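You operate a simulated robot arm through the tools that you are given. There is no shell and no other tool.

The job below is to be done with a simulated robot arm. You get a single attempt, and the scene is never put back.

TASK
Blow the rig out through the trap valve and leave the port open.
Fine: collar tight, pump to about 4 bar, trap valve open till zero and closed again; release stays closed; collar free, steel plug on the white pad. Set down upright: steel plug. Where these are worked on the way, their far stop is far enough and under half their travel is too little: trap valve.

Only the result counts: the job must be done as asked and must still hold three seconds after the hand-in. Knocking over, shifting, dropping, spilling or breaking anything else fails it.

THE ROBOT
A 7-joint arm with a two-finger parallel gripper, fixed in place. Base frame: the origin is at the foot of the arm, x ahead of it, y to its left, z up; the work surface is at about z = 0.82. Units: m, rad, N and s.
With the tool pointing down near the work surface it reaches from about 0.38 to 0.8 m from the base axis. Its first joint turns from -2.496 to 2.496 rad. Payload 3 kg.
Tool frame: the origin (TCP) lies between the finger pads and is the grasp point; the fingertips stand 0.03 m ahead of it; z points along the fingers, y is the line along which they close. The gripper opens to 0.11 m. The fingers are 0.02 m wide and 0.01 m thick; the gripper's body (0.048 by 0.112 m) begins 0.055 m behind the TCP.
Orientation is that of the tool frame in the base frame, as a unit quaternion [w, x, y, z]. With the fingers straight down and closing along the base's y, the tool's x points along the base's -x, its y along +y and its z along -z.

THE INTERFACE
- The arm moves only by the tool step_arm. Its argument "rows" is one flat list of numbers, 7 for each row, row after row: the shift along the tool's x, y, z in m, then the turn, a rotation vector about the tool's x, y, z in rad, then the gripper command, from -1 (shut) to 1 (fully open), values between in proportion. In form: [tx, ty, tz, rx, ry, rz, hand, tx, ty, tz, rx, ry, rz, hand, ...]. A call has 1 to 20 rows; each row shifts and turns the commanded pose from where the row before left it, along the tool's axes as they then stand. A row lasts 0.2 s, in which the tool goes at most 0.05 m and 0.15 rad; a call with a longer step from one row to the next is refused whole, and so is a gripper value outside its range. Where a pose cannot be reached the arm comes as near as it can. A force on the tool above 40 N (or 10 N above the force at the start of the call, whichever is more), or a blocked arm, ends the call early, and 0.2 s more pass. The fingers move at their own pace (about 0.153 m/s each) and stop on an object; they squeeze with about 38 N. The grip force told is the motor's: it shows also when the fingers shut on nothing. Time passes only in rows, and 0.2 s behind the last, so rows that do not move let the fingers close. It gives the time, the measured TCP pose, the force on the tool (base axes), the opening and the grip force at its end, in the units of the frame above (readings bear some noise), with the torque about the TCP (base axes, N m) and any sound that the robot's microphone picked up, and new pictures: "show" is both (left out), scene, wrist or none.
- Cameras (640 x 400 px; columns grow to the right, rows downward): "scene" is fixed at [0.4015, 0.4981, 1.4108]; the picture's right is [-0.85, -0.52, 0.00], its down [-0.38, 0.62, -0.69] and it looks along [0.36, -0.59, -0.73] (base axes); focal length 247 px, centre (320, 200). "wrist" rides on the gripper at [0.072, 0.017, -0.103] in the tool frame; the picture's right is [-0.23, 0.97, 0.00], its down [-0.76, -0.18, -0.62] and it looks along [-0.61, -0.14, 0.78] (tool axes); focal length 222 px, centre (320, 200). There is no depth. A picture from a camera that has moved, and an enlarged one, comes with that camera's place and axes in the base frame and with its lens.
- raise_lower(by): slides the trunk up (or, below 0, down) by that many m; the arm rides with it, the base frame stays. It gives what a move gives, with no picture.
- close_up(camera, box): a new picture of the part [left, top, right, bottom] of that camera's present view, enlarged. It takes no simulated time.
- hand_in(): hands the job in; it is judged then, once.

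Places have to be worked out from the pictures, the camera data and where the tool is seen. Open the gripper and draw the arm clear of the work before you hand the job in, unless the task says otherwise.

The tools are called after "Call:" as name(argument=value, ...) on one line, values as JSON. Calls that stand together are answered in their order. step_arm: Moves the arm, as the interface text tells. Its arguments: {"type":"object","properties":{"rows":{"type":"array","items":{"type":"number"}},"show":{"type":"string","enum":["both","scene","wrist","none"]}},"required":["rows"]} The other tools are called the same way: raise_lower (by) slides the trunk up or down; close_up (camera, box) takes an enlarged picture of a part of a camera's view; hand_in () hands the job in.

At the start:

```text
clock: 0.0
tool_pos: [0.6309, 0.0524, 1.1869]
tool_rot: [0.0, 0.0, 1.0, 0.0]
contact_force: [-1.1, 0.1, 0.0]
wrist_torque: [0.03, 0.05, 0.0]
gripper_width: 0.1102
gripper_force: 0.0
trunk travel left (down, up): [-0.4, 0.09]
```

scene: 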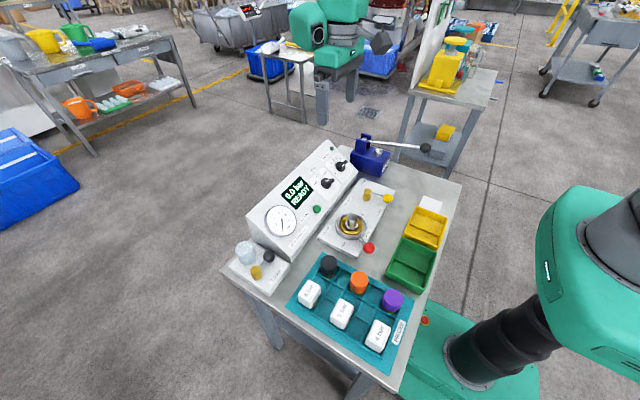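
wrist: 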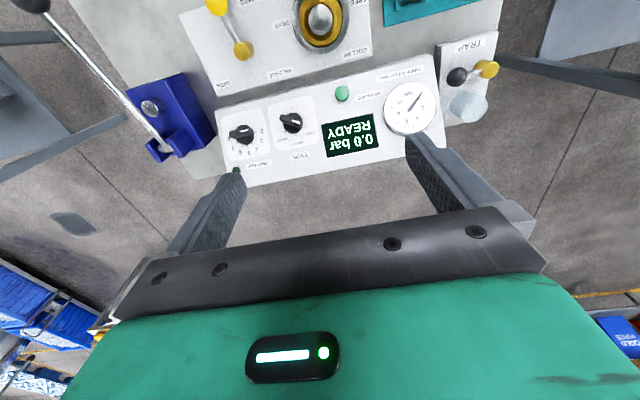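

I'll first look closely at the bench from both cameras to find the collar, pump, trap valve, release and pad.

Call:
close_up(camera="scene", box=[300, 130, 460, 270])

Call:
close_up(camera="scene", box=[220, 200, 380, 300])

Call:
close_up(camera="wrist", box=[180, 0, 520, 180])

Call:
close_up(camera="scene", box=[220, 130, 480, 290])

```text
2.86 times, centred on (380, 200) of scene
camera zoom: at [0.4015, 0.4981, 1.4108], right [-0.85, -0.52, 0.0], down [-0.38, 0.62, -0.69], along [0.36, -0.59, -0.73], focal length 706 px, centre (149, 200)
```

zoom: 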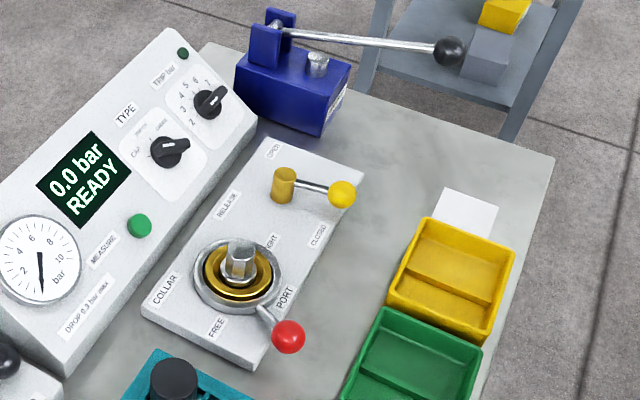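

```text
4.00 times, centred on (300, 250) of scene
camera zoom: at [0.4015, 0.4981, 1.4108], right [-0.85, -0.52, 0.0], down [-0.38, 0.62, -0.69], along [0.36, -0.59, -0.73], focal length 989 px, centre (400, 0)
```

zoom: 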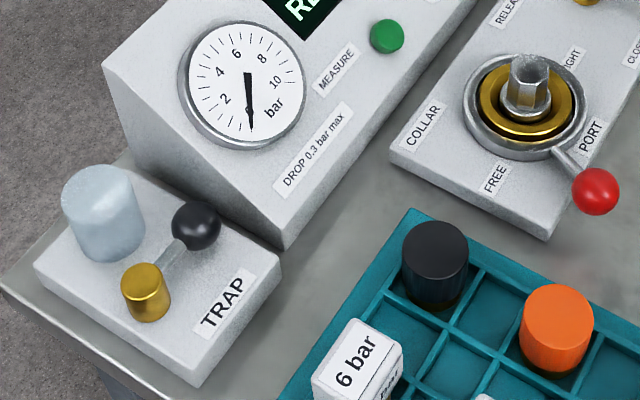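

```text
1.88 times, centred on (350, 90) of wrist
camera zoom: at [0.5583, 0.0689, 1.2905], right [0.23, 0.97, 0.0], down [0.76, -0.18, 0.62], along [0.61, -0.14, -0.78], focal length 418 px, centre (264, 407)
```

zoom: 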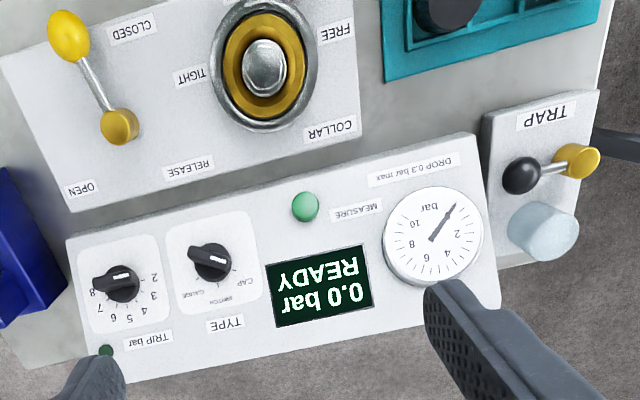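

```text
2.46 times, centred on (350, 210) of scene
camera zoom: at [0.4015, 0.4981, 1.4108], right [-0.85, -0.52, 0.0], down [-0.38, 0.62, -0.69], along [0.36, -0.59, -0.73], focal length 609 px, centre (246, 175)
```

zoom: 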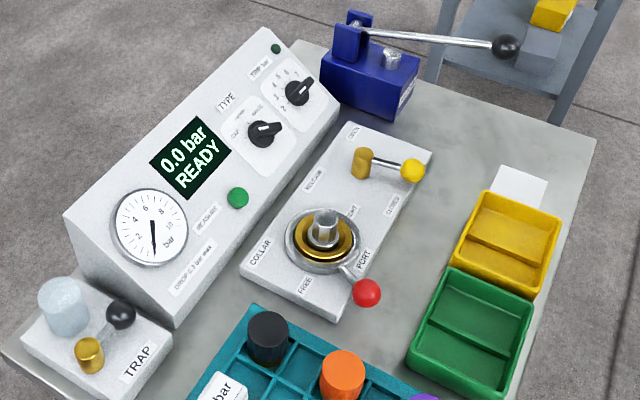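

The steel plug sits in the port near (0.556, 0.075), and the collar lever's red ball is near (0.475, 0.145). The trap hub is near (0.683, 0.327) and the pump ball near (0.464, -0.25, 0.95). I'll move above the red ball for a closer look.

Call:
step_arm(rows=[0.026, 0.0153, 0.0228, 0, 0, 0, 1, 0.026, 0.0153, 0.0228, 0, 0, 0, 1, 0.026, 0.0153, 0.0228, 0, 0, 0, 1, 0.026, 0.0153, 0.0228, 0, 0, 0, 1, 0.026, 0.0153, 0.0228, 0, 0, 0, 1, 0.026, 0.0153, 0.0228, 0, 0, 0, 1])

```text
clock: 1.4
tool_pos: [0.4739, 0.1435, 1.0492]
tool_rot: [-0.001, -0.001, 1.0, 0.0]
contact_force: [0.3, 0.1, -0.6]
wrist_torque: [0.03, -0.02, 0.0]
gripper_width: 0.1098
gripper_force: 0.1
trunk travel left (down, up): [-0.4, 0.09]
camera wrist: at [0.4023, 0.1611, 1.1532], right [0.23, 0.97, 0.0], down [0.76, -0.18, 0.62], along [0.61, -0.14, -0.78], focal length 222 px, centre (320, 200)
```

scene: 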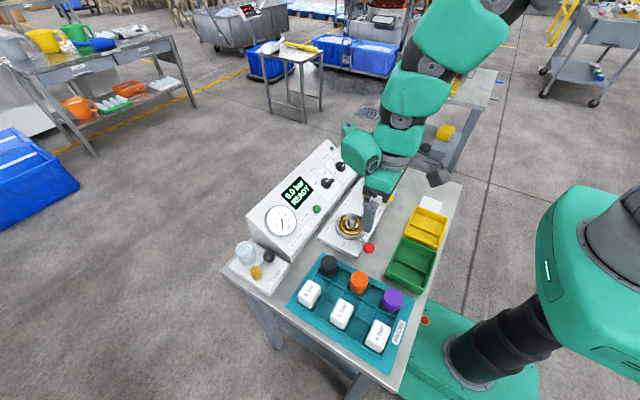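
wrist: 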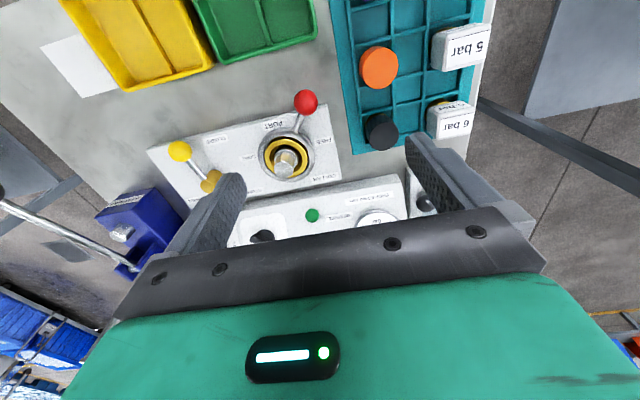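

Call:
close_up(camera="wrist", box=[140, 60, 360, 220])

Call:
close_up(camera="wrist", box=[0, 0, 240, 140])

Call:
close_up(camera="scene", box=[320, 170, 420, 270])

```text
2.50 times, centred on (250, 140) of wrist
camera zoom: at [0.4023, 0.1611, 1.1532], right [0.23, 0.97, 0.0], down [0.76, -0.18, 0.62], along [0.61, -0.14, -0.78], focal length 555 px, centre (495, 350)
```

zoom: 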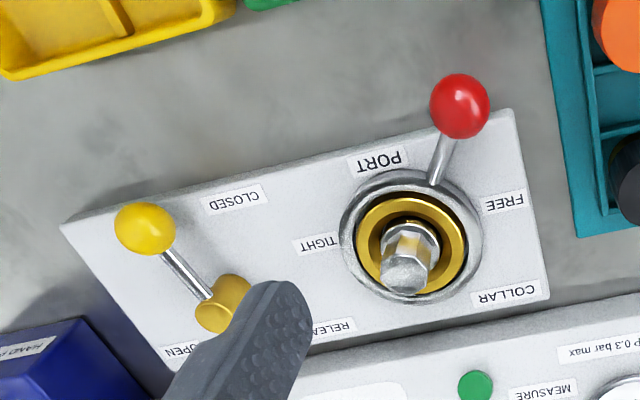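

```text
2.67 times, centred on (120, 70) of wrist
camera zoom: at [0.4023, 0.1611, 1.1532], right [0.23, 0.97, 0.0], down [0.76, -0.18, 0.62], along [0.61, -0.14, -0.78], focal length 592 px, centre (853, 547)
```

zoom: 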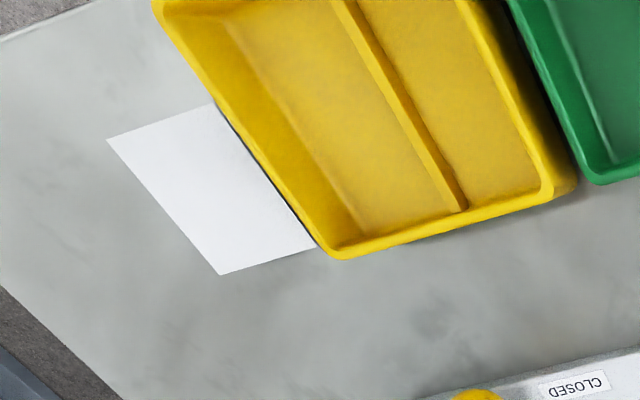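

```text
4.00 times, centred on (370, 220) of scene
camera zoom: at [0.4015, 0.4981, 1.4108], right [-0.85, -0.52, 0.0], down [-0.38, 0.62, -0.69], along [0.36, -0.59, -0.73], focal length 989 px, centre (120, 120)
```

zoom: 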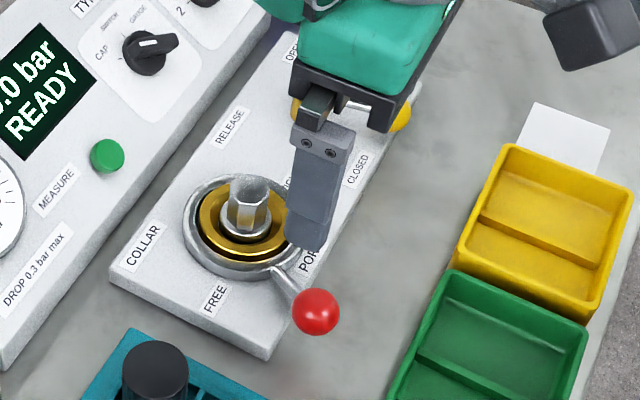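

The collar lever sits at FREE, with the ball near (0.477, 0.125, 0.852), and TIGHT lies on the other side through the robot-facing side. I'll turn the tool so the fingers close along the ball's arc, narrow them, and hover above the ball.

Call:
step_arm(rows=[0, 0, 0, 0, 0, 0.1204, 0.09, 0, 0, 0, 0, 0, 0.1204, 0.09, 0, 0, 0, 0, 0, 0.1204, 0.09, 0, 0, 0, 0, 0, 0.1204, 0.09, 0, 0, 0, 0, 0, 0.1204, 0.09, -0.0043, -0.0045, 0.04, 0, 0, 0, 0.09, -0.0043, -0.0045, 0.04, 0, 0, 0, 0.09, -0.0043, -0.0045, 0.04, 0, 0, 0, 0.09, 0, 0, 0, 0, 0, 0, 0.09])

```text
clock: 3.4
tool_pos: [0.4733, 0.1216, 0.9303]
tool_rot: [-0.001, 0.296, 0.955, 0.0]
contact_force: [1.1, 0.2, -0.2]
wrist_torque: [-0.01, 0.0, 0.01]
gripper_width: 0.0599
gripper_force: 0.0
trunk travel left (down, up): [-0.4, 0.09]
camera wrist: at [0.4241, 0.1774, 1.0344], right [0.74, 0.67, 0.0], down [0.53, -0.58, 0.62], along [0.42, -0.46, -0.78], focal length 222 px, centre (320, 200)
```

scene: 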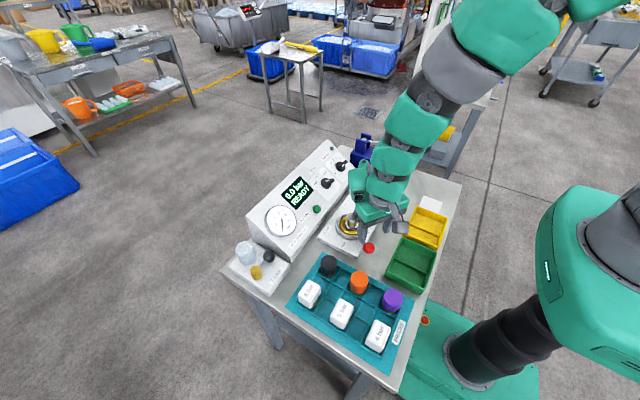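
wrist: 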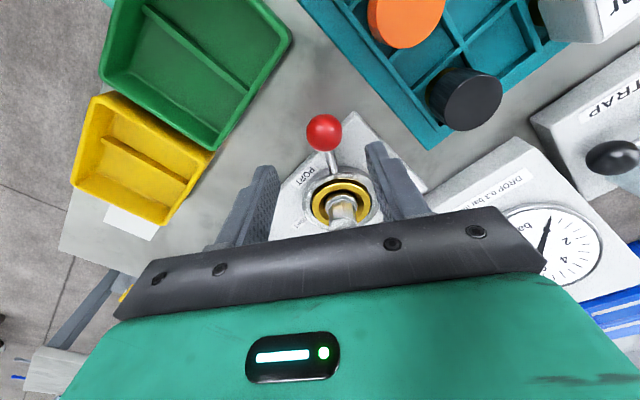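

The ball looks centred between the fingers, with only about 4 mm to correct. I'll descend to grip height with the fingertips staying above the panel.

Call:
step_arm(rows=[0.0005, 0.003, 0.015, 0, 0, 0, 0.09, 0, 0, 0.015, 0, 0, 0, 0.09, 0, 0, 0.015, 0, 0, 0, 0.09, 0, 0, 0.01, 0, 0, 0, 0.09, 0, 0, 0, 0, 0, 0, 0.09])

Call:
close_up(camera="scene", box=[320, 190, 420, 270])

```text
clock: 4.6
tool_pos: [0.4771, 0.1278, 0.8743]
tool_rot: [0.0, 0.296, 0.955, 0.0]
contact_force: [-0.3, -0.2, 0.2]
wrist_torque: [0.01, 0.0, -0.03]
gripper_width: 0.0597
gripper_force: 0.1
trunk travel left (down, up): [-0.4, 0.09]
camera wrist: at [0.4273, 0.1834, 0.9783], right [0.74, 0.67, 0.0], down [0.53, -0.58, 0.62], along [0.42, -0.46, -0.78], focal length 222 px, centre (320, 200)
```

scene: 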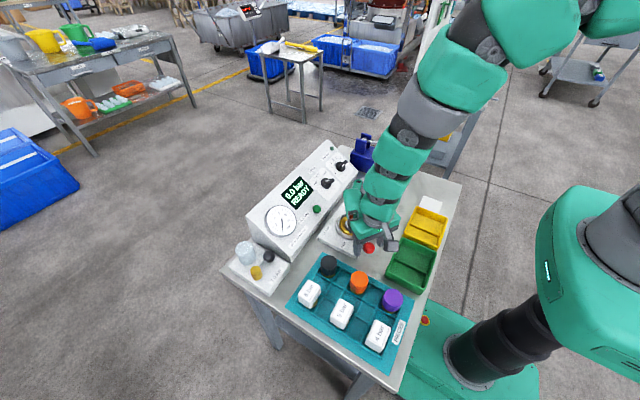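
wrist: 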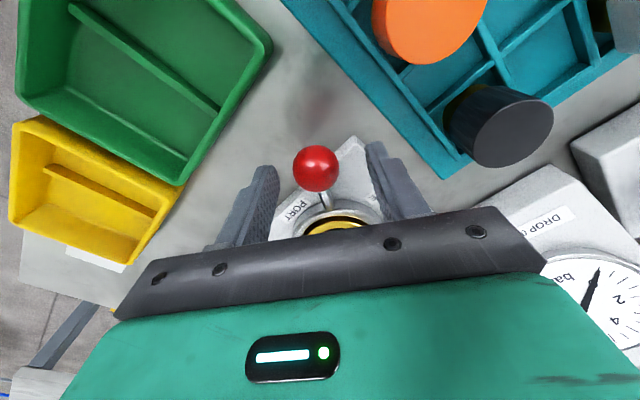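

```text
5.00 times, centred on (370, 230) of scene
camera zoom: at [0.4015, 0.4981, 1.4108], right [-0.85, -0.52, 0.0], down [-0.38, 0.62, -0.69], along [0.36, -0.59, -0.73], focal length 1236 px, centre (70, 50)
```

zoom: 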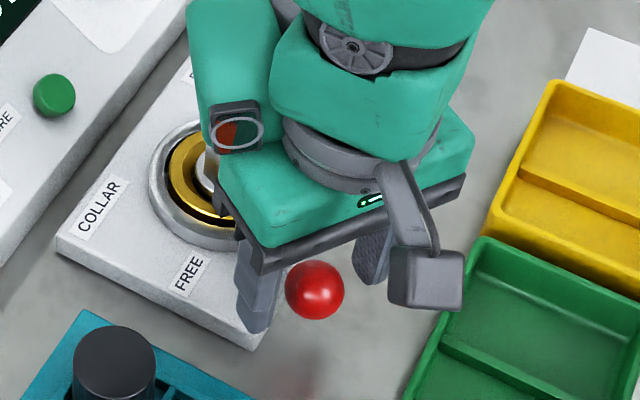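

The ball is between the pads at about (0.476, 0.127, 0.852), so I'll close on it.

Call:
step_arm(rows=[0, 0, 0.002, 0, 0, 0, -0.6, 0, 0, 0, 0, 0, 0, -1, 0, 0, 0, 0, 0, 0, -1, 0, 0, 0, 0, 0, 0, -1])

```text
clock: 5.6
tool_pos: [0.4753, 0.1269, 0.872]
tool_rot: [-0.001, 0.298, 0.955, -0.001]
contact_force: [-26.1, -30.8, 3.7]
wrist_torque: [-0.63, 1.06, -0.31]
gripper_width: 0.0313
gripper_force: 45.0
trunk travel left (down, up): [-0.4, 0.09]
camera wrist: at [0.4259, 0.1816, 0.977], right [0.74, 0.67, 0.0], down [0.53, -0.58, 0.62], along [0.42, -0.46, -0.78], focal length 222 px, centre (320, 200)
```

scene: 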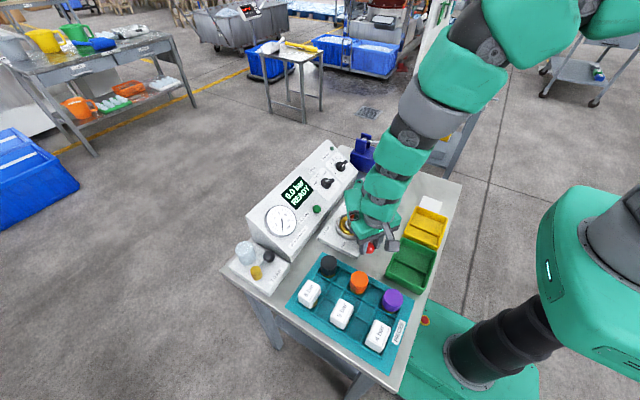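
wrist: 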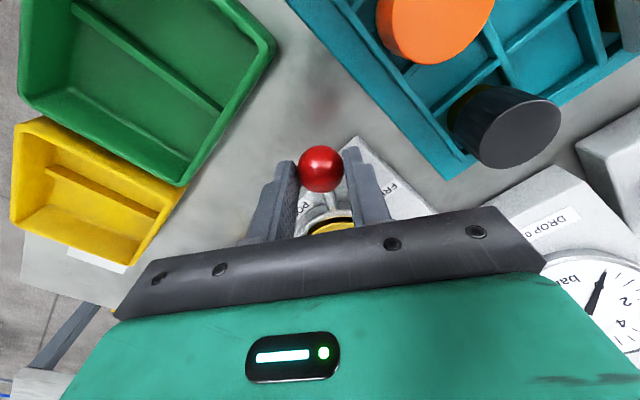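

The ball is gripped (31 mm) with the lever still against its FREE stop. I'll swing it along its arc towards TIGHT, a few tenths of a radian first.

Call:
step_arm(rows=[-0.0005, -0.0095, 0, 0, 0, -0.1, -1, -0.0005, -0.0095, 0, 0, 0, -0.1, -1, -0.0005, -0.0095, 0, 0, 0, -0.1, -1, -0.0005, -0.0095, 0, 0, 0, -0.1, -1], show="scene")

```text
clock: 6.6
tool_pos: [0.4617, 0.0935, 0.873]
tool_rot: [0.0, 0.1, 0.995, 0.0]
contact_force: [-22.1, 5.3, 2.3]
wrist_torque: [0.16, 0.57, -0.13]
gripper_width: 0.031
gripper_force: 44.8
trunk travel left (down, up): [-0.4, 0.09]
```

scene: 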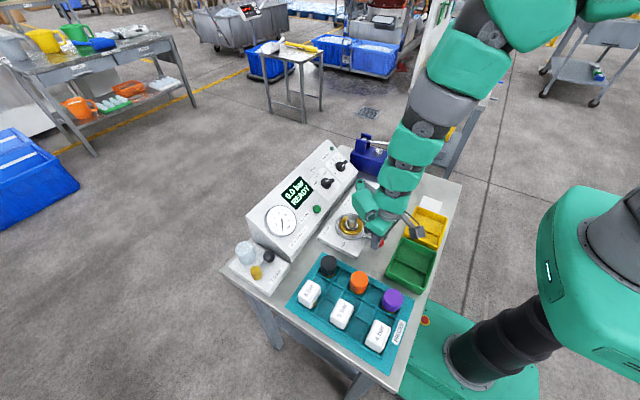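

The lever follows smoothly. A small radial load shows, so I'll ease outward by 1 mm and continue the arc.

Call:
step_arm(rows=[0.0005, -0.0096, 0, 0, 0, -0.1, -1, -0.0005, -0.0096, 0, 0, 0, -0.1, -1, -0.0005, -0.0096, 0, 0, 0, -0.1, -1, -0.0005, -0.0096, 0, 0, 0, -0.1, -1], show="scene")

```text
clock: 7.6
tool_pos: [0.4606, 0.0566, 0.8733]
tool_rot: [-0.001, -0.099, 0.995, 0.0]
contact_force: [-27.7, -4.2, 0.8]
wrist_torque: [-0.17, 0.9, -0.09]
gripper_width: 0.0307
gripper_force: 44.4
trunk travel left (down, up): [-0.4, 0.09]
```

scene: 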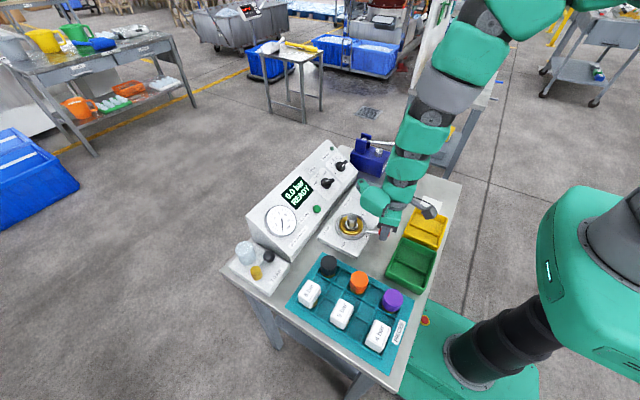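

Still moving freely at about 189°. I'll ease outward slightly more and continue towards TIGHT.

Call:
step_arm(rows=[0.001, -0.0098, 0, 0, 0, -0.1, -1, -0.0002, -0.0098, 0, 0, 0, -0.1, -1, -0.0005, -0.0098, 0, 0, 0, -0.1, -1, -0.0005, -0.0098, 0, 0, 0, -0.1, -1], show="scene")

Call:
close_up(camera="scene", box=[300, 170, 460, 270])

```text
clock: 8.6
tool_pos: [0.4758, 0.0187, 0.8725]
tool_rot: [-0.001, -0.295, 0.956, -0.001]
contact_force: [-22.8, -15.1, -12.3]
wrist_torque: [-0.22, 0.43, -0.07]
gripper_width: 0.031
gripper_force: 45.0
trunk travel left (down, up): [-0.4, 0.09]
```

scene: 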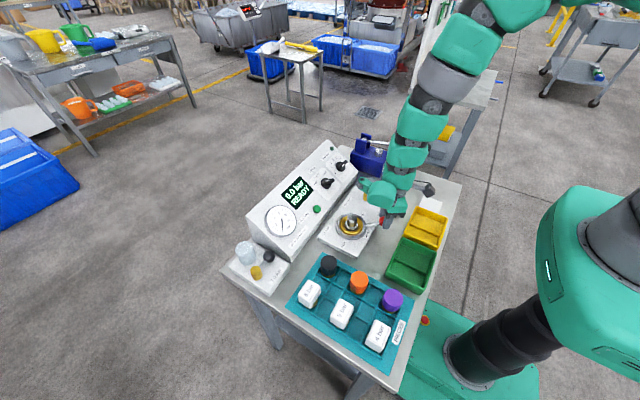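

```text
4.00 times, centred on (380, 220) of scene
camera zoom: at [0.4015, 0.4981, 1.4108], right [-0.85, -0.52, 0.0], down [-0.38, 0.62, -0.69], along [0.36, -0.59, -0.73], focal length 989 px, centre (80, 120)
```

zoom: 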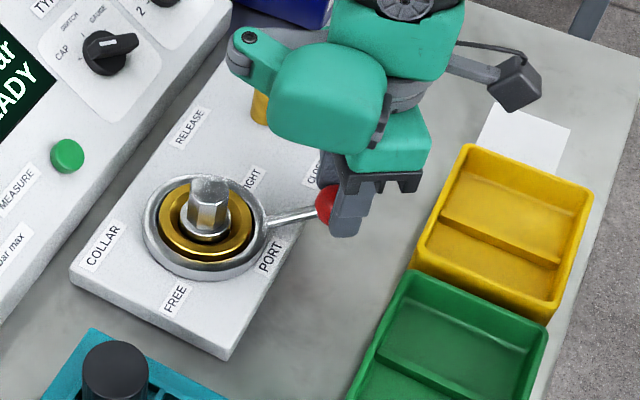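

The lever is at about 214° with no tangential resistance, so no stop yet. I'll go on in smaller groups.

Call:
step_arm(rows=[0.001, -0.0098, -0.0005, 0, 0, -0.1, -1, -0.0002, -0.0098, 0, 0, 0, -0.1, -1, -0.0005, -0.0098, 0, 0, 0, -0.1, -1], show="scene")

Call:
close_up(camera="scene", box=[300, 170, 460, 270])

```text
clock: 9.0
tool_pos: [0.4784, 0.0171, 0.8725]
tool_rot: [-0.002, -0.332, 0.943, 0.002]
contact_force: [-8.9, 18.1, -3.2]
wrist_torque: [1.26, -0.36, -0.1]
gripper_width: 0.031
gripper_force: 45.2
trunk travel left (down, up): [-0.4, 0.09]
stopped in row 2: the force on the tool passed its limit at 49 N (the readings are from after the stop); the commanded pose is now the measured one
```

scene: 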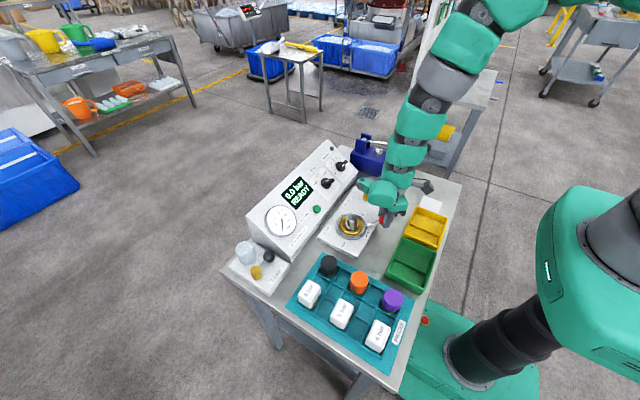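

```text
4.00 times, centred on (380, 220) of scene
camera zoom: at [0.4015, 0.4981, 1.4108], right [-0.85, -0.52, 0.0], down [-0.38, 0.62, -0.69], along [0.36, -0.59, -0.73], focal length 989 px, centre (80, 120)
```

zoom: 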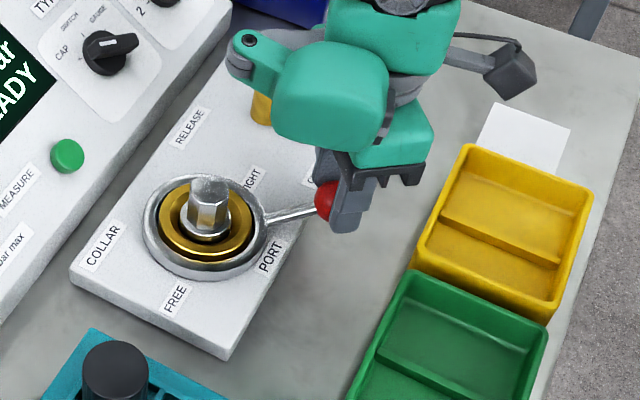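

A firm stop came at about 215°, the mirror of the FREE stop at 145°, so the collar is at TIGHT. I'll open the fingers moderately and lift straight up.

Call:
step_arm(rows=[0, 0, 0, 0, 0, 0, 0.0, 0, 0, 0, 0, 0, 0, 0.0, 0, 0, -0.03, 0, 0, 0, 0.0, 0, 0, -0.04, 0, 0, 0, 0.0, 0, 0, -0.045, 0, 0, 0, 0.0, 0, 0, -0.045, 0, 0, 0, 0.0])

Call:
close_up(camera="scene", box=[300, 170, 460, 270])

```text
clock: 10.4
tool_pos: [0.4826, 0.0135, 1.0342]
tool_rot: [-0.001, -0.332, 0.943, 0.001]
contact_force: [-0.7, 0.8, -0.2]
wrist_torque: [-0.01, -0.02, 0.01]
gripper_width: 0.0548
gripper_force: 0.0
trunk travel left (down, up): [-0.4, 0.09]
camera wrist: at [0.4149, -0.0189, 1.1378], right [-0.43, 0.9, 0.0], down [0.71, 0.34, 0.62], along [0.56, 0.27, -0.78], focal length 222 px, centre (320, 200)
```

scene: 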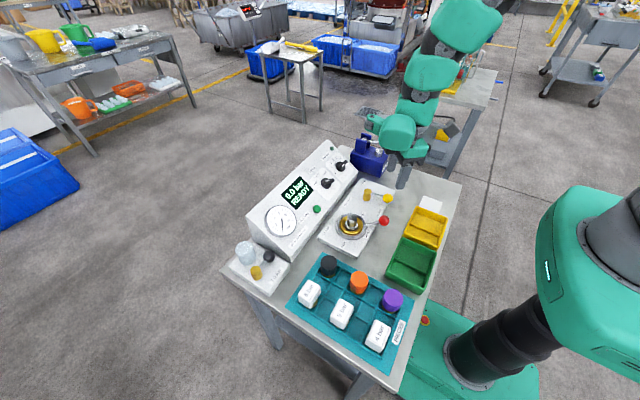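
wrist: 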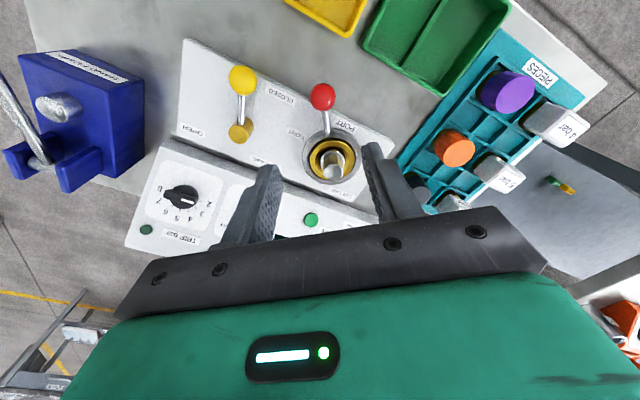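

```text
4.00 times, centred on (380, 220) of scene
camera zoom: at [0.4015, 0.4981, 1.4108], right [-0.85, -0.52, 0.0], down [-0.38, 0.62, -0.69], along [0.36, -0.59, -0.73], focal length 989 px, centre (80, 120)
```

zoom: 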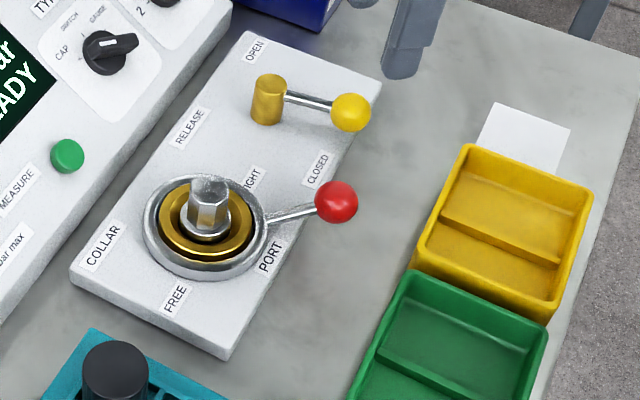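

The collar lever stands at TIGHT and the release is undisturbed. Next I'll go to a viewpoint over the pump handle.

Call:
step_arm(rows=[0, 0, -0.017, 0, 0, 0.1354, 0.3, 0, 0, -0.017, 0, 0, 0.1354, 0.3, 0, 0, -0.017, 0, 0, 0.1354, 0.3, 0, 0, -0.017, 0, 0, 0.1354, 0.3, 0, 0, -0.017, 0, 0, 0.1354, 0.3, 0.014, -0.042, 0, 0, 0, 0, 0.3, 0.014, -0.042, 0, 0, 0, 0, 0.3, 0.014, -0.042, 0, 0, 0, 0, 0.3, 0.014, -0.042, 0, 0, 0, 0, 0.3, 0.014, -0.042, 0, 0, 0, 0, 0.3, 0, 0, 0, 0, 0, 0, 0.3])

Call:
close_up(camera="scene", box=[320, 110, 480, 210])

```text
clock: 12.8
tool_pos: [0.4116, -0.1966, 1.1188]
tool_rot: [-0.002, -0.001, 1.0, 0.002]
contact_force: [-0.4, -0.3, -0.7]
wrist_torque: [-0.01, 0.0, -0.02]
gripper_width: 0.0716
gripper_force: 0.1
trunk travel left (down, up): [-0.4, 0.09]
camera wrist: at [0.339, -0.1799, 1.2224], right [0.23, 0.97, 0.0], down [0.76, -0.18, 0.62], along [0.6, -0.14, -0.78], focal length 222 px, centre (320, 200)
```

scene: 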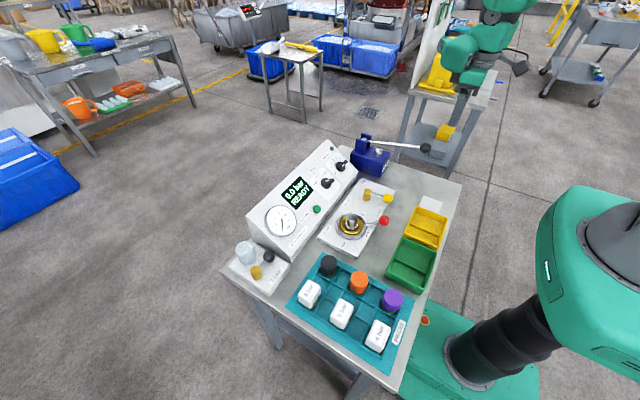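
wrist: 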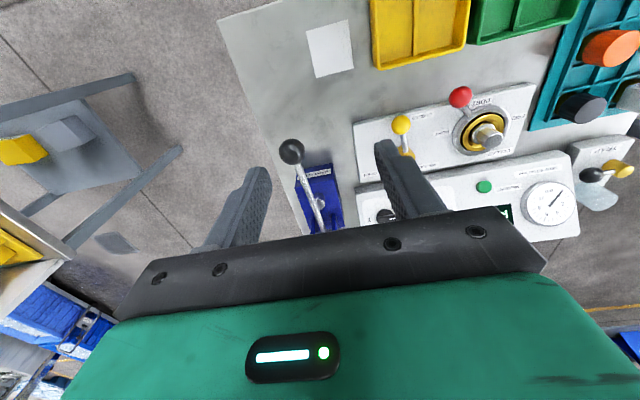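

```text
4.00 times, centred on (400, 160) of scene
camera zoom: at [0.4015, 0.4981, 1.4108], right [-0.85, -0.52, 0.0], down [-0.38, 0.62, -0.69], along [0.36, -0.59, -0.73], focal length 989 px, centre (0, 360)
```

zoom: 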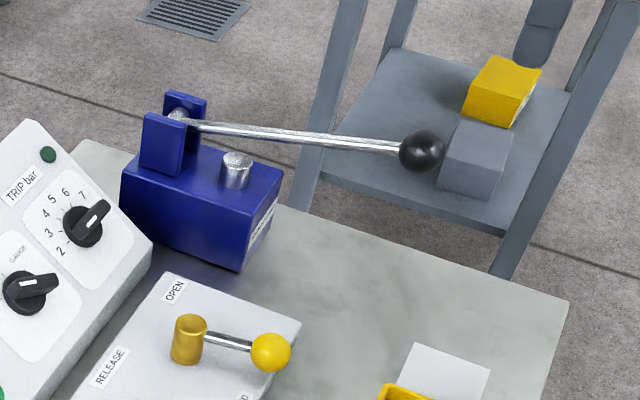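

By stereo the pump ball is at about (0.462, -0.249, 0.951), with its pivot near (0.667, -0.252, 0.912), so the lever swings in the x-z plane. I'll go above the ball and check before descending.

Call:
step_arm(rows=[-0.0168, -0.0175, 0.0229, 0, 0, 0, 0.3, -0.0168, -0.0175, 0.0229, 0, 0, 0, 0.3, -0.0168, -0.0175, 0.0229, 0, 0, 0, 0.3, 0, 0, 0.02, 0, 0, 0, 0.3, 0, 0, 0, 0, 0, 0, 0.3])

Call:
close_up(camera="scene", box=[340, 100, 460, 180])

```text
clock: 14.0
tool_pos: [0.46, -0.2498, 1.0281]
tool_rot: [-0.002, -0.001, 1.0, 0.002]
contact_force: [0.1, -0.1, 0.5]
wrist_torque: [0.04, -0.01, 0.06]
gripper_width: 0.0714
gripper_force: 0.0
trunk travel left (down, up): [-0.4, 0.09]
camera wrist: at [0.3886, -0.2331, 1.1324], right [0.23, 0.97, 0.0], down [0.76, -0.18, 0.62], along [0.6, -0.14, -0.78], focal length 222 px, centre (320, 200)
```

scene: 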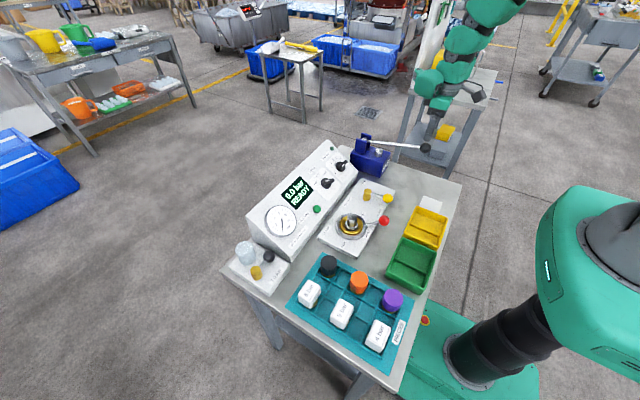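
wrist: 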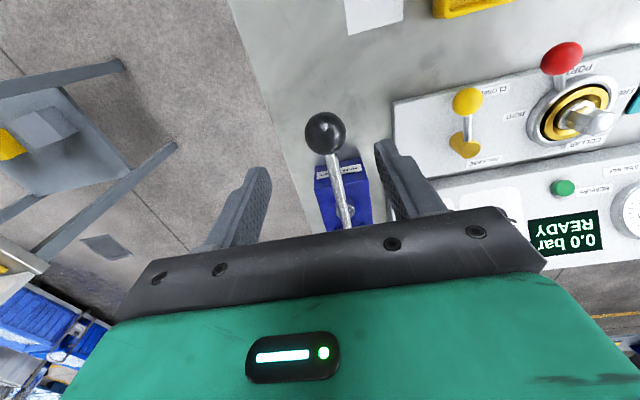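

```text
5.00 times, centred on (400, 140) of scene
camera zoom: at [0.4015, 0.4981, 1.4108], right [-0.85, -0.52, 0.0], down [-0.38, 0.62, -0.69], along [0.36, -0.59, -0.73], focal length 1236 px, centre (-80, 500)
```

zoom: 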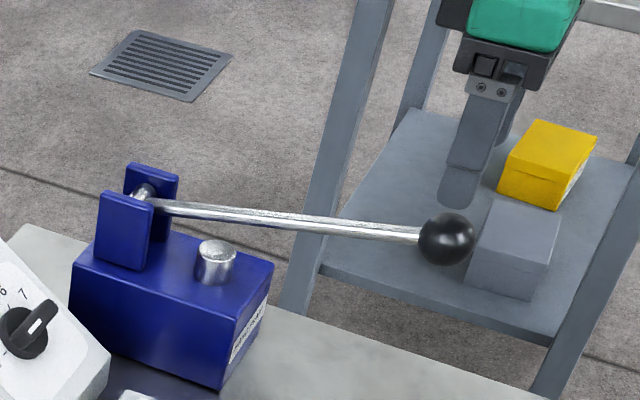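

The ball sits between the open fingers. I'll descend, centre by 3 mm, and close on it.

Call:
step_arm(rows=[0, 0.003, 0.02, 0, 0, 0, 0.3, 0, 0, 0.02, 0, 0, 0, 0.3, 0, 0, 0.022, 0, 0, 0, 0.3, 0, 0, 0, 0, 0, 0, -0.2, 0, 0, 0, 0, 0, 0, -1, 0, 0, 0, 0, 0, 0, -1])

```text
clock: 15.4
tool_pos: [0.4592, -0.2452, 0.9659]
tool_rot: [-0.001, -0.001, 1.0, 0.001]
contact_force: [-1.1, -4.6, -1.5]
wrist_torque: [-0.12, -0.07, -0.02]
gripper_width: 0.0341
gripper_force: 45.6
trunk travel left (down, up): [-0.4, 0.09]
camera wrist: at [0.3877, -0.2282, 1.0699], right [0.23, 0.97, 0.0], down [0.76, -0.18, 0.62], along [0.61, -0.14, -0.78], focal length 222 px, centre (320, 200)
```

scene: 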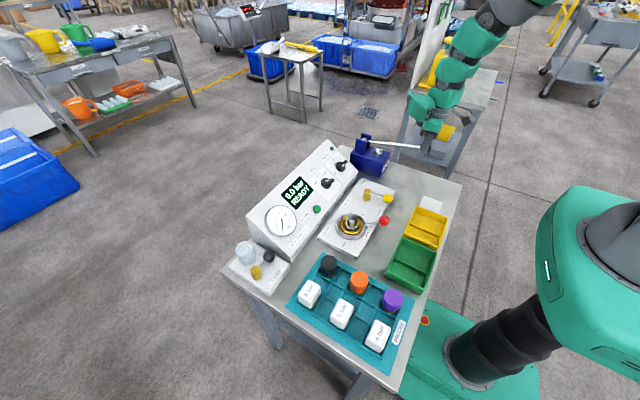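
wrist: 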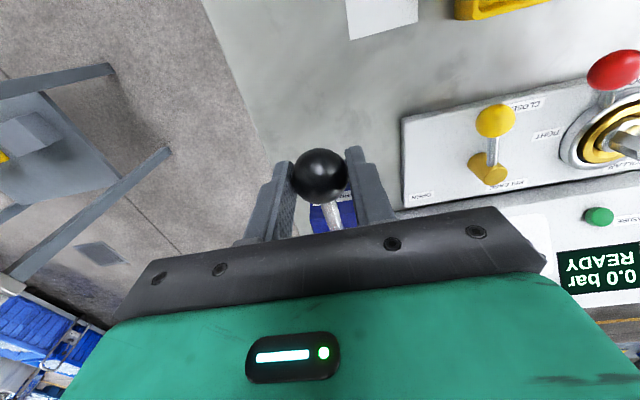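

The ball is gripped at 34 mm with almost no load. I'll test the lever upward by a small amount to see where its range lies.

Call:
step_arm(rows=[-0.0022, 0, -0.0101, 0, 0, 0, -1, -0.0027, 0, -0.0101, 0, 0, 0, -1], show="scene")

```text
clock: 16.0
tool_pos: [0.4641, -0.2446, 0.9878]
tool_rot: [-0.001, 0.0, 1.0, 0.002]
contact_force: [-5.6, 3.6, -4.0]
wrist_torque: [0.03, 0.22, -0.01]
gripper_width: 0.0332
gripper_force: 44.7
trunk travel left (down, up): [-0.4, 0.09]
```

scene: 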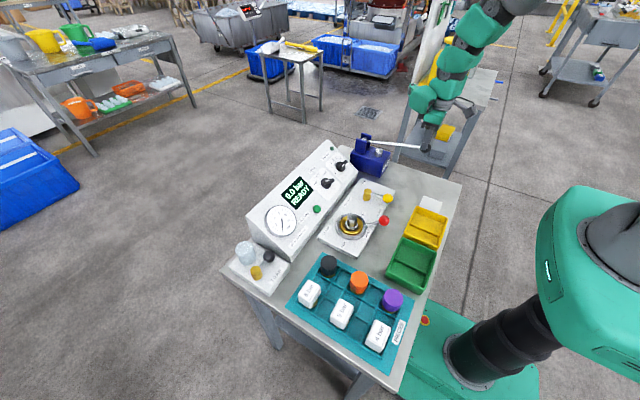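

Call:
close_up(camera="scene", box=[340, 100, 460, 180])

```text
5.00 times, centred on (400, 140) of scene
camera zoom: at [0.4015, 0.4981, 1.4108], right [-0.85, -0.52, 0.0], down [-0.38, 0.62, -0.69], along [0.36, -0.59, -0.73], focal length 1236 px, centre (-80, 500)
```

zoom: 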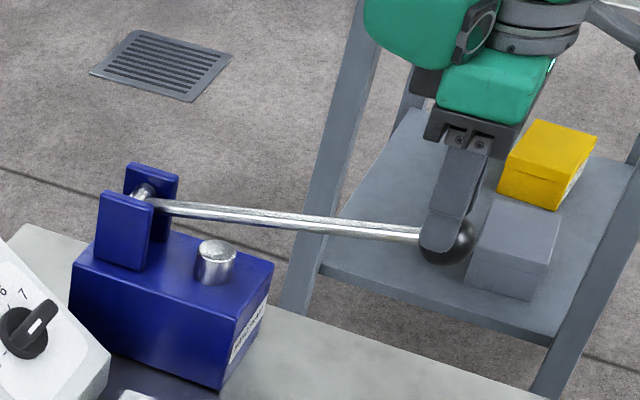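

The fingers slid up the ball and the lever didn't rise, so it rests at its upper stop. I'll re-grip lower, on the ball's equator, and try a downstroke.

Call:
step_arm(rows=[0, 0, 0, 0, 0, 0, -0.1, 0.0025, 0, 0.016, 0, 0, 0, -0.1, 0.0025, 0, 0.0175, 0, 0, 0, -0.1, 0, 0, 0, 0, 0, 0, -1, 0, 0, 0, 0, 0, 0, -1, 0.001, 0, 0.01, 0, 0, 0, -1, 0.001, 0, 0.01, 0, 0, 0, -1], show="scene")

Call:
close_up(camera="scene", box=[340, 100, 460, 180])

Call:
close_up(camera="scene", box=[240, 140, 360, 240])

```text
clock: 17.6
tool_pos: [0.4573, -0.2457, 0.9347]
tool_rot: [0.0, -0.001, 1.0, 0.001]
contact_force: [-6.7, 22.9, 8.2]
wrist_torque: [0.07, -0.89, -0.01]
gripper_width: 0.0341
gripper_force: 44.5
trunk travel left (down, up): [-0.4, 0.09]
```

scene: 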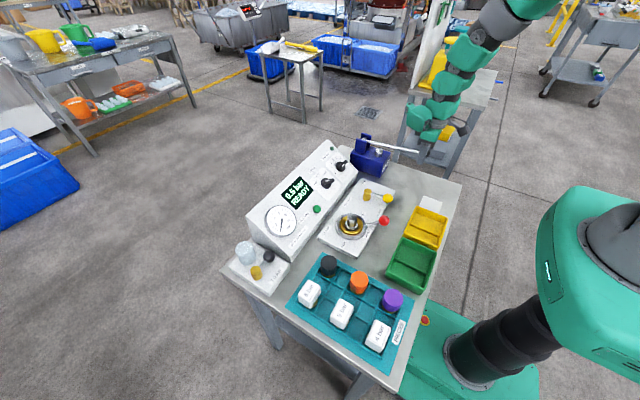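

```text
5.00 times, centred on (400, 140) of scene
camera zoom: at [0.4015, 0.4981, 1.4108], right [-0.85, -0.52, 0.0], down [-0.38, 0.62, -0.69], along [0.36, -0.59, -0.73], focal length 1236 px, centre (-80, 500)
```

zoom: 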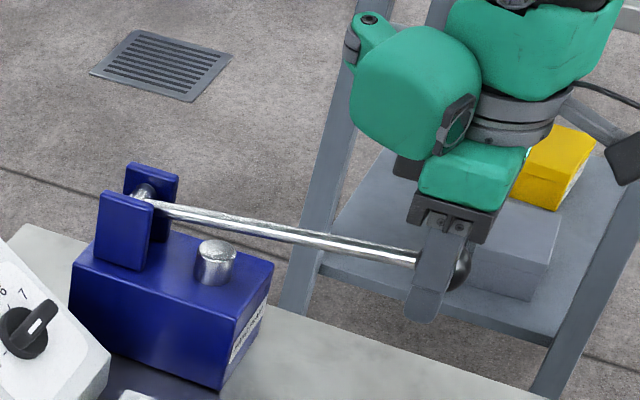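

```text
4.00 times, centred on (300, 190) of scene
camera zoom: at [0.4015, 0.4981, 1.4108], right [-0.85, -0.52, 0.0], down [-0.38, 0.62, -0.69], along [0.36, -0.59, -0.73], focal length 989 px, centre (400, 240)
```

zoom: 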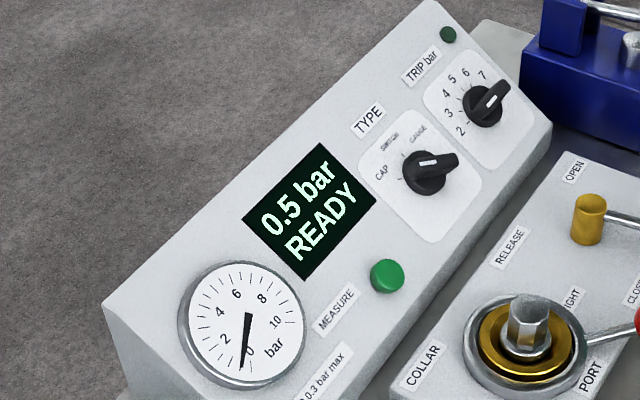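

Pumping works: the display reads 0.5 bar after about 20 mm of downstroke. I'll continue the stroke downward while watching the force and the pressure.

Call:
step_arm(rows=[0.0003, 0.001, 0.01, 0, 0, 0, -1, 0.0001, 0, 0.01, 0, 0, 0, -1, -0.0003, 0, 0.01, 0, 0, 0, -1, -0.0008, 0, 0.01, 0, 0, 0, -1], show="scene")

Call:
close_up(camera="scene", box=[260, 120, 460, 245])

```text
clock: 18.6
tool_pos: [0.4597, -0.2446, 0.8939]
tool_rot: [0.0, -0.001, 1.0, 0.0]
contact_force: [-14.2, 6.7, 6.9]
wrist_torque: [0.07, -0.64, -0.04]
gripper_width: 0.0341
gripper_force: 44.6
trunk travel left (down, up): [-0.4, 0.09]
```

scene: 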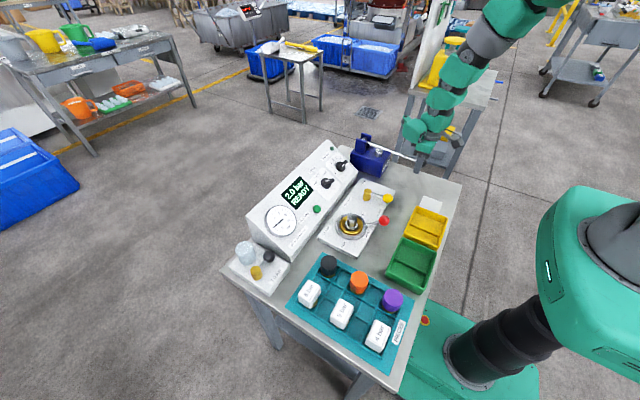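

```text
3.20 times, centred on (360, 182) of scene
camera zoom: at [0.4015, 0.4981, 1.4108], right [-0.85, -0.52, 0.0], down [-0.38, 0.62, -0.69], along [0.36, -0.59, -0.73], focal length 791 px, centre (192, 256)
```

zoom: 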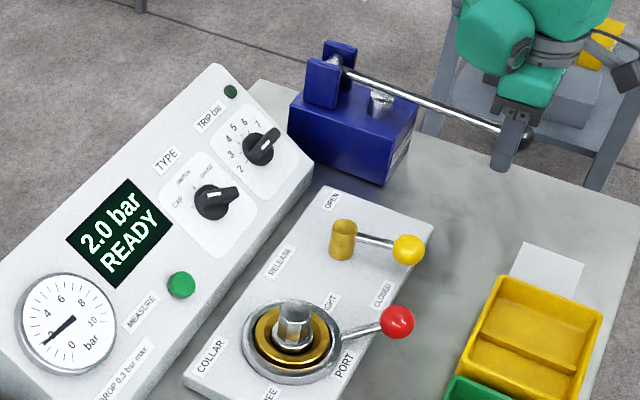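

2.0 bar now, with fingertips about 44 mm above the bench. I'll press about 20 mm further in this stroke.

Call:
step_arm(rows=[0.0005, 0, 0.01, 0, 0, 0, -1, -0.0005, 0, 0.01, 0, 0, 0, -1], show="scene")

Call:
close_up(camera="scene", box=[260, 120, 460, 245])

```text
clock: 19.2
tool_pos: [0.4585, -0.2454, 0.8739]
tool_rot: [0.001, -0.001, 1.0, 0.0]
contact_force: [7.4, -3.2, 30.8]
wrist_torque: [0.02, 0.59, 0.03]
gripper_width: 0.0343
gripper_force: 44.9
trunk travel left (down, up): [-0.4, 0.09]
```

scene: 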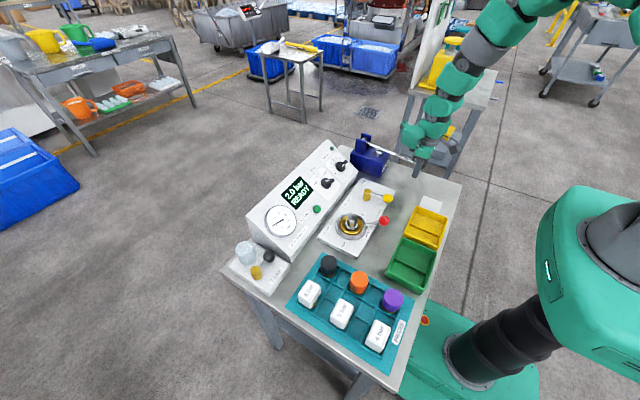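

```text
3.20 times, centred on (360, 182) of scene
camera zoom: at [0.4015, 0.4981, 1.4108], right [-0.85, -0.52, 0.0], down [-0.38, 0.62, -0.69], along [0.36, -0.59, -0.73], focal length 791 px, centre (192, 256)
```

zoom: 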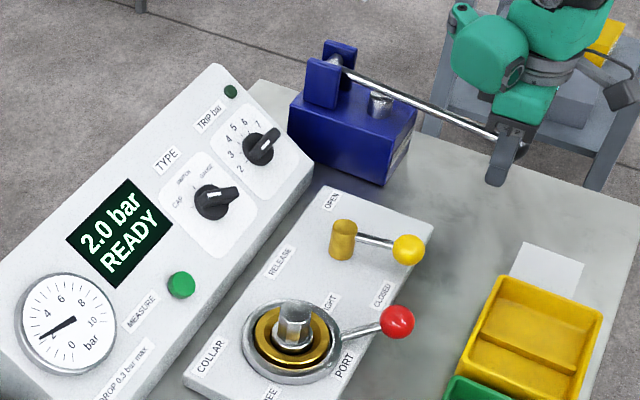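

The lever reached its lower stop at 2.0 bar, so one full stroke gives 2 bar. I'll lift the lever back to its top stop, keeping the grip.

Call:
step_arm(rows=[0.0003, 0, -0.01, 0, 0, 0, -1, 0.0003, 0, -0.01, 0, 0, 0, -1, 0.0003, 0, -0.01, 0, 0, 0, -1, 0, 0, -0.01, 0, 0, 0, -1, -0.0003, 0, -0.01, 0, 0, 0, -1, -0.0005, 0, -0.01, 0, 0, 0, -1, -0.0008, 0, -0.01, 0, 0, 0, -1, -0.001, 0, -0.01, 0, 0, 0, -1], show="scene")

Call:
close_up(camera="scene", box=[260, 120, 460, 245])

```text
clock: 21.0
tool_pos: [0.4605, -0.2461, 0.9506]
tool_rot: [-0.004, -0.001, 1.0, 0.002]
contact_force: [-2.0, -5.7, -32.2]
wrist_torque: [0.06, -0.27, -0.01]
gripper_width: 0.0344
gripper_force: 44.5
trunk travel left (down, up): [-0.4, 0.09]
```

scene: 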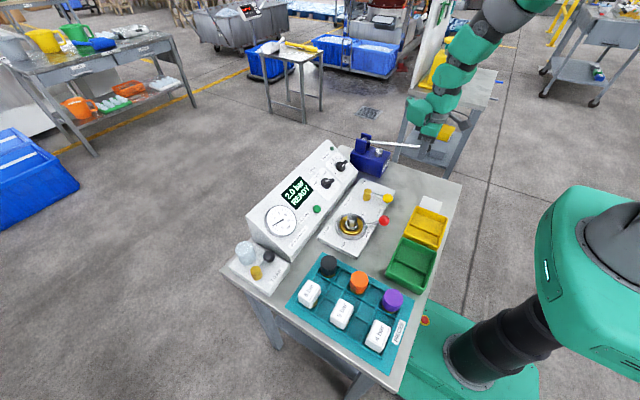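

```text
3.20 times, centred on (360, 182) of scene
camera zoom: at [0.4015, 0.4981, 1.4108], right [-0.85, -0.52, 0.0], down [-0.38, 0.62, -0.69], along [0.36, -0.59, -0.73], focal length 791 px, centre (192, 256)
```

zoom: 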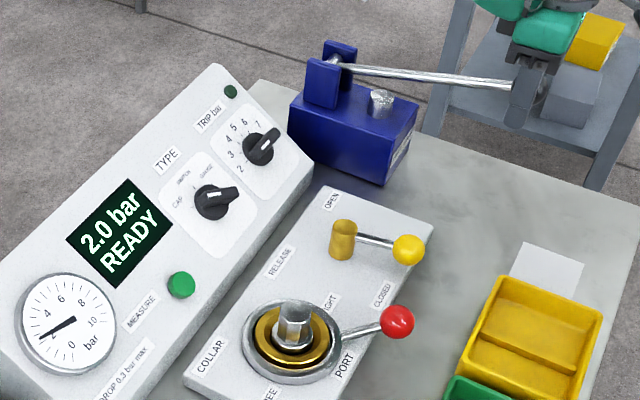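

The lever is at the top stop again and the pressure holds at 2.0 bar. I'll start the second downstroke and pause near its end to read the pressure.

Call:
step_arm(rows=[0.0008, 0, 0.01, 0, 0, 0, -1, 0.0006, 0, 0.01, 0, 0, 0, -1, 0.0005, 0, 0.01, 0, 0, 0, -1, 0.0002, 0, 0.01, 0, 0, 0, -1, 0, 0, 0.01, 0, 0, 0, -1], show="scene")

Call:
close_up(camera="scene", box=[260, 120, 460, 245])

```text
clock: 22.2
tool_pos: [0.4599, -0.245, 0.9037]
tool_rot: [0.001, -0.001, 1.0, 0.001]
contact_force: [-9.2, -8.6, 8.5]
wrist_torque: [0.07, -0.85, 0.01]
gripper_width: 0.034
gripper_force: 45.4
trunk travel left (down, up): [-0.4, 0.09]
```

scene: 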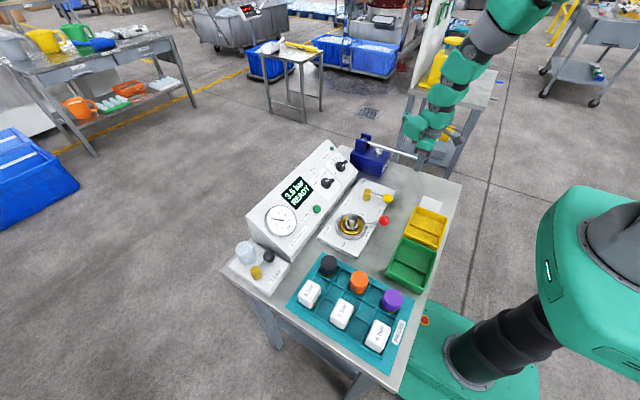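

```text
3.20 times, centred on (360, 182) of scene
camera zoom: at [0.4015, 0.4981, 1.4108], right [-0.85, -0.52, 0.0], down [-0.38, 0.62, -0.69], along [0.36, -0.59, -0.73], focal length 791 px, centre (192, 256)
```

zoom: 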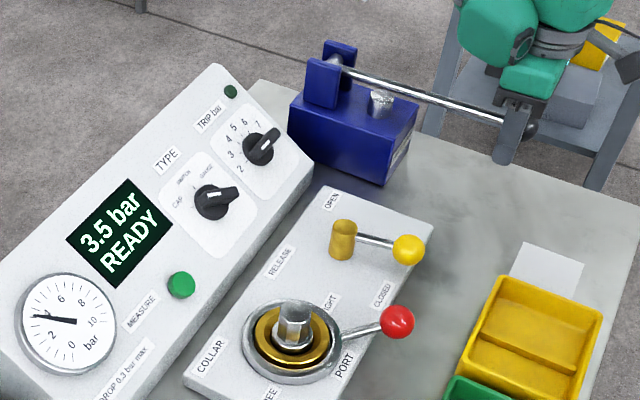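

3.5 bar now. A further 15 mm or so should bring it to the lower stop and close to 4.0 bar.

Call:
step_arm(rows=[0, 0, 0.008, 0, 0, 0, -1, 0, 0, 0.007, 0, 0, 0, -1], show="scene")

Call:
close_up(camera="scene", box=[260, 120, 460, 245])

```text
clock: 22.8
tool_pos: [0.4602, -0.2458, 0.8893]
tool_rot: [0.001, -0.001, 1.0, 0.001]
contact_force: [9.7, -7.9, 10.0]
wrist_torque: [0.06, -1.02, 0.05]
gripper_width: 0.034
gripper_force: 44.8
trunk travel left (down, up): [-0.4, 0.09]
```

scene: 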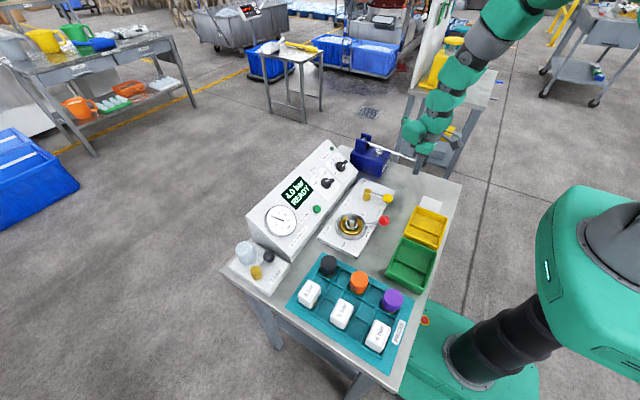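

```text
3.20 times, centred on (360, 182) of scene
camera zoom: at [0.4015, 0.4981, 1.4108], right [-0.85, -0.52, 0.0], down [-0.38, 0.62, -0.69], along [0.36, -0.59, -0.73], focal length 791 px, centre (192, 256)
```

zoom: 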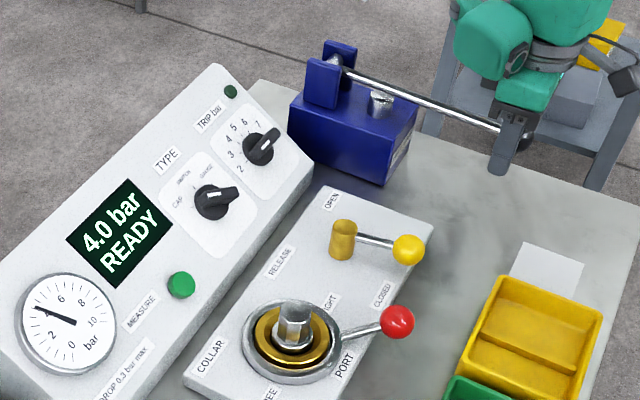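

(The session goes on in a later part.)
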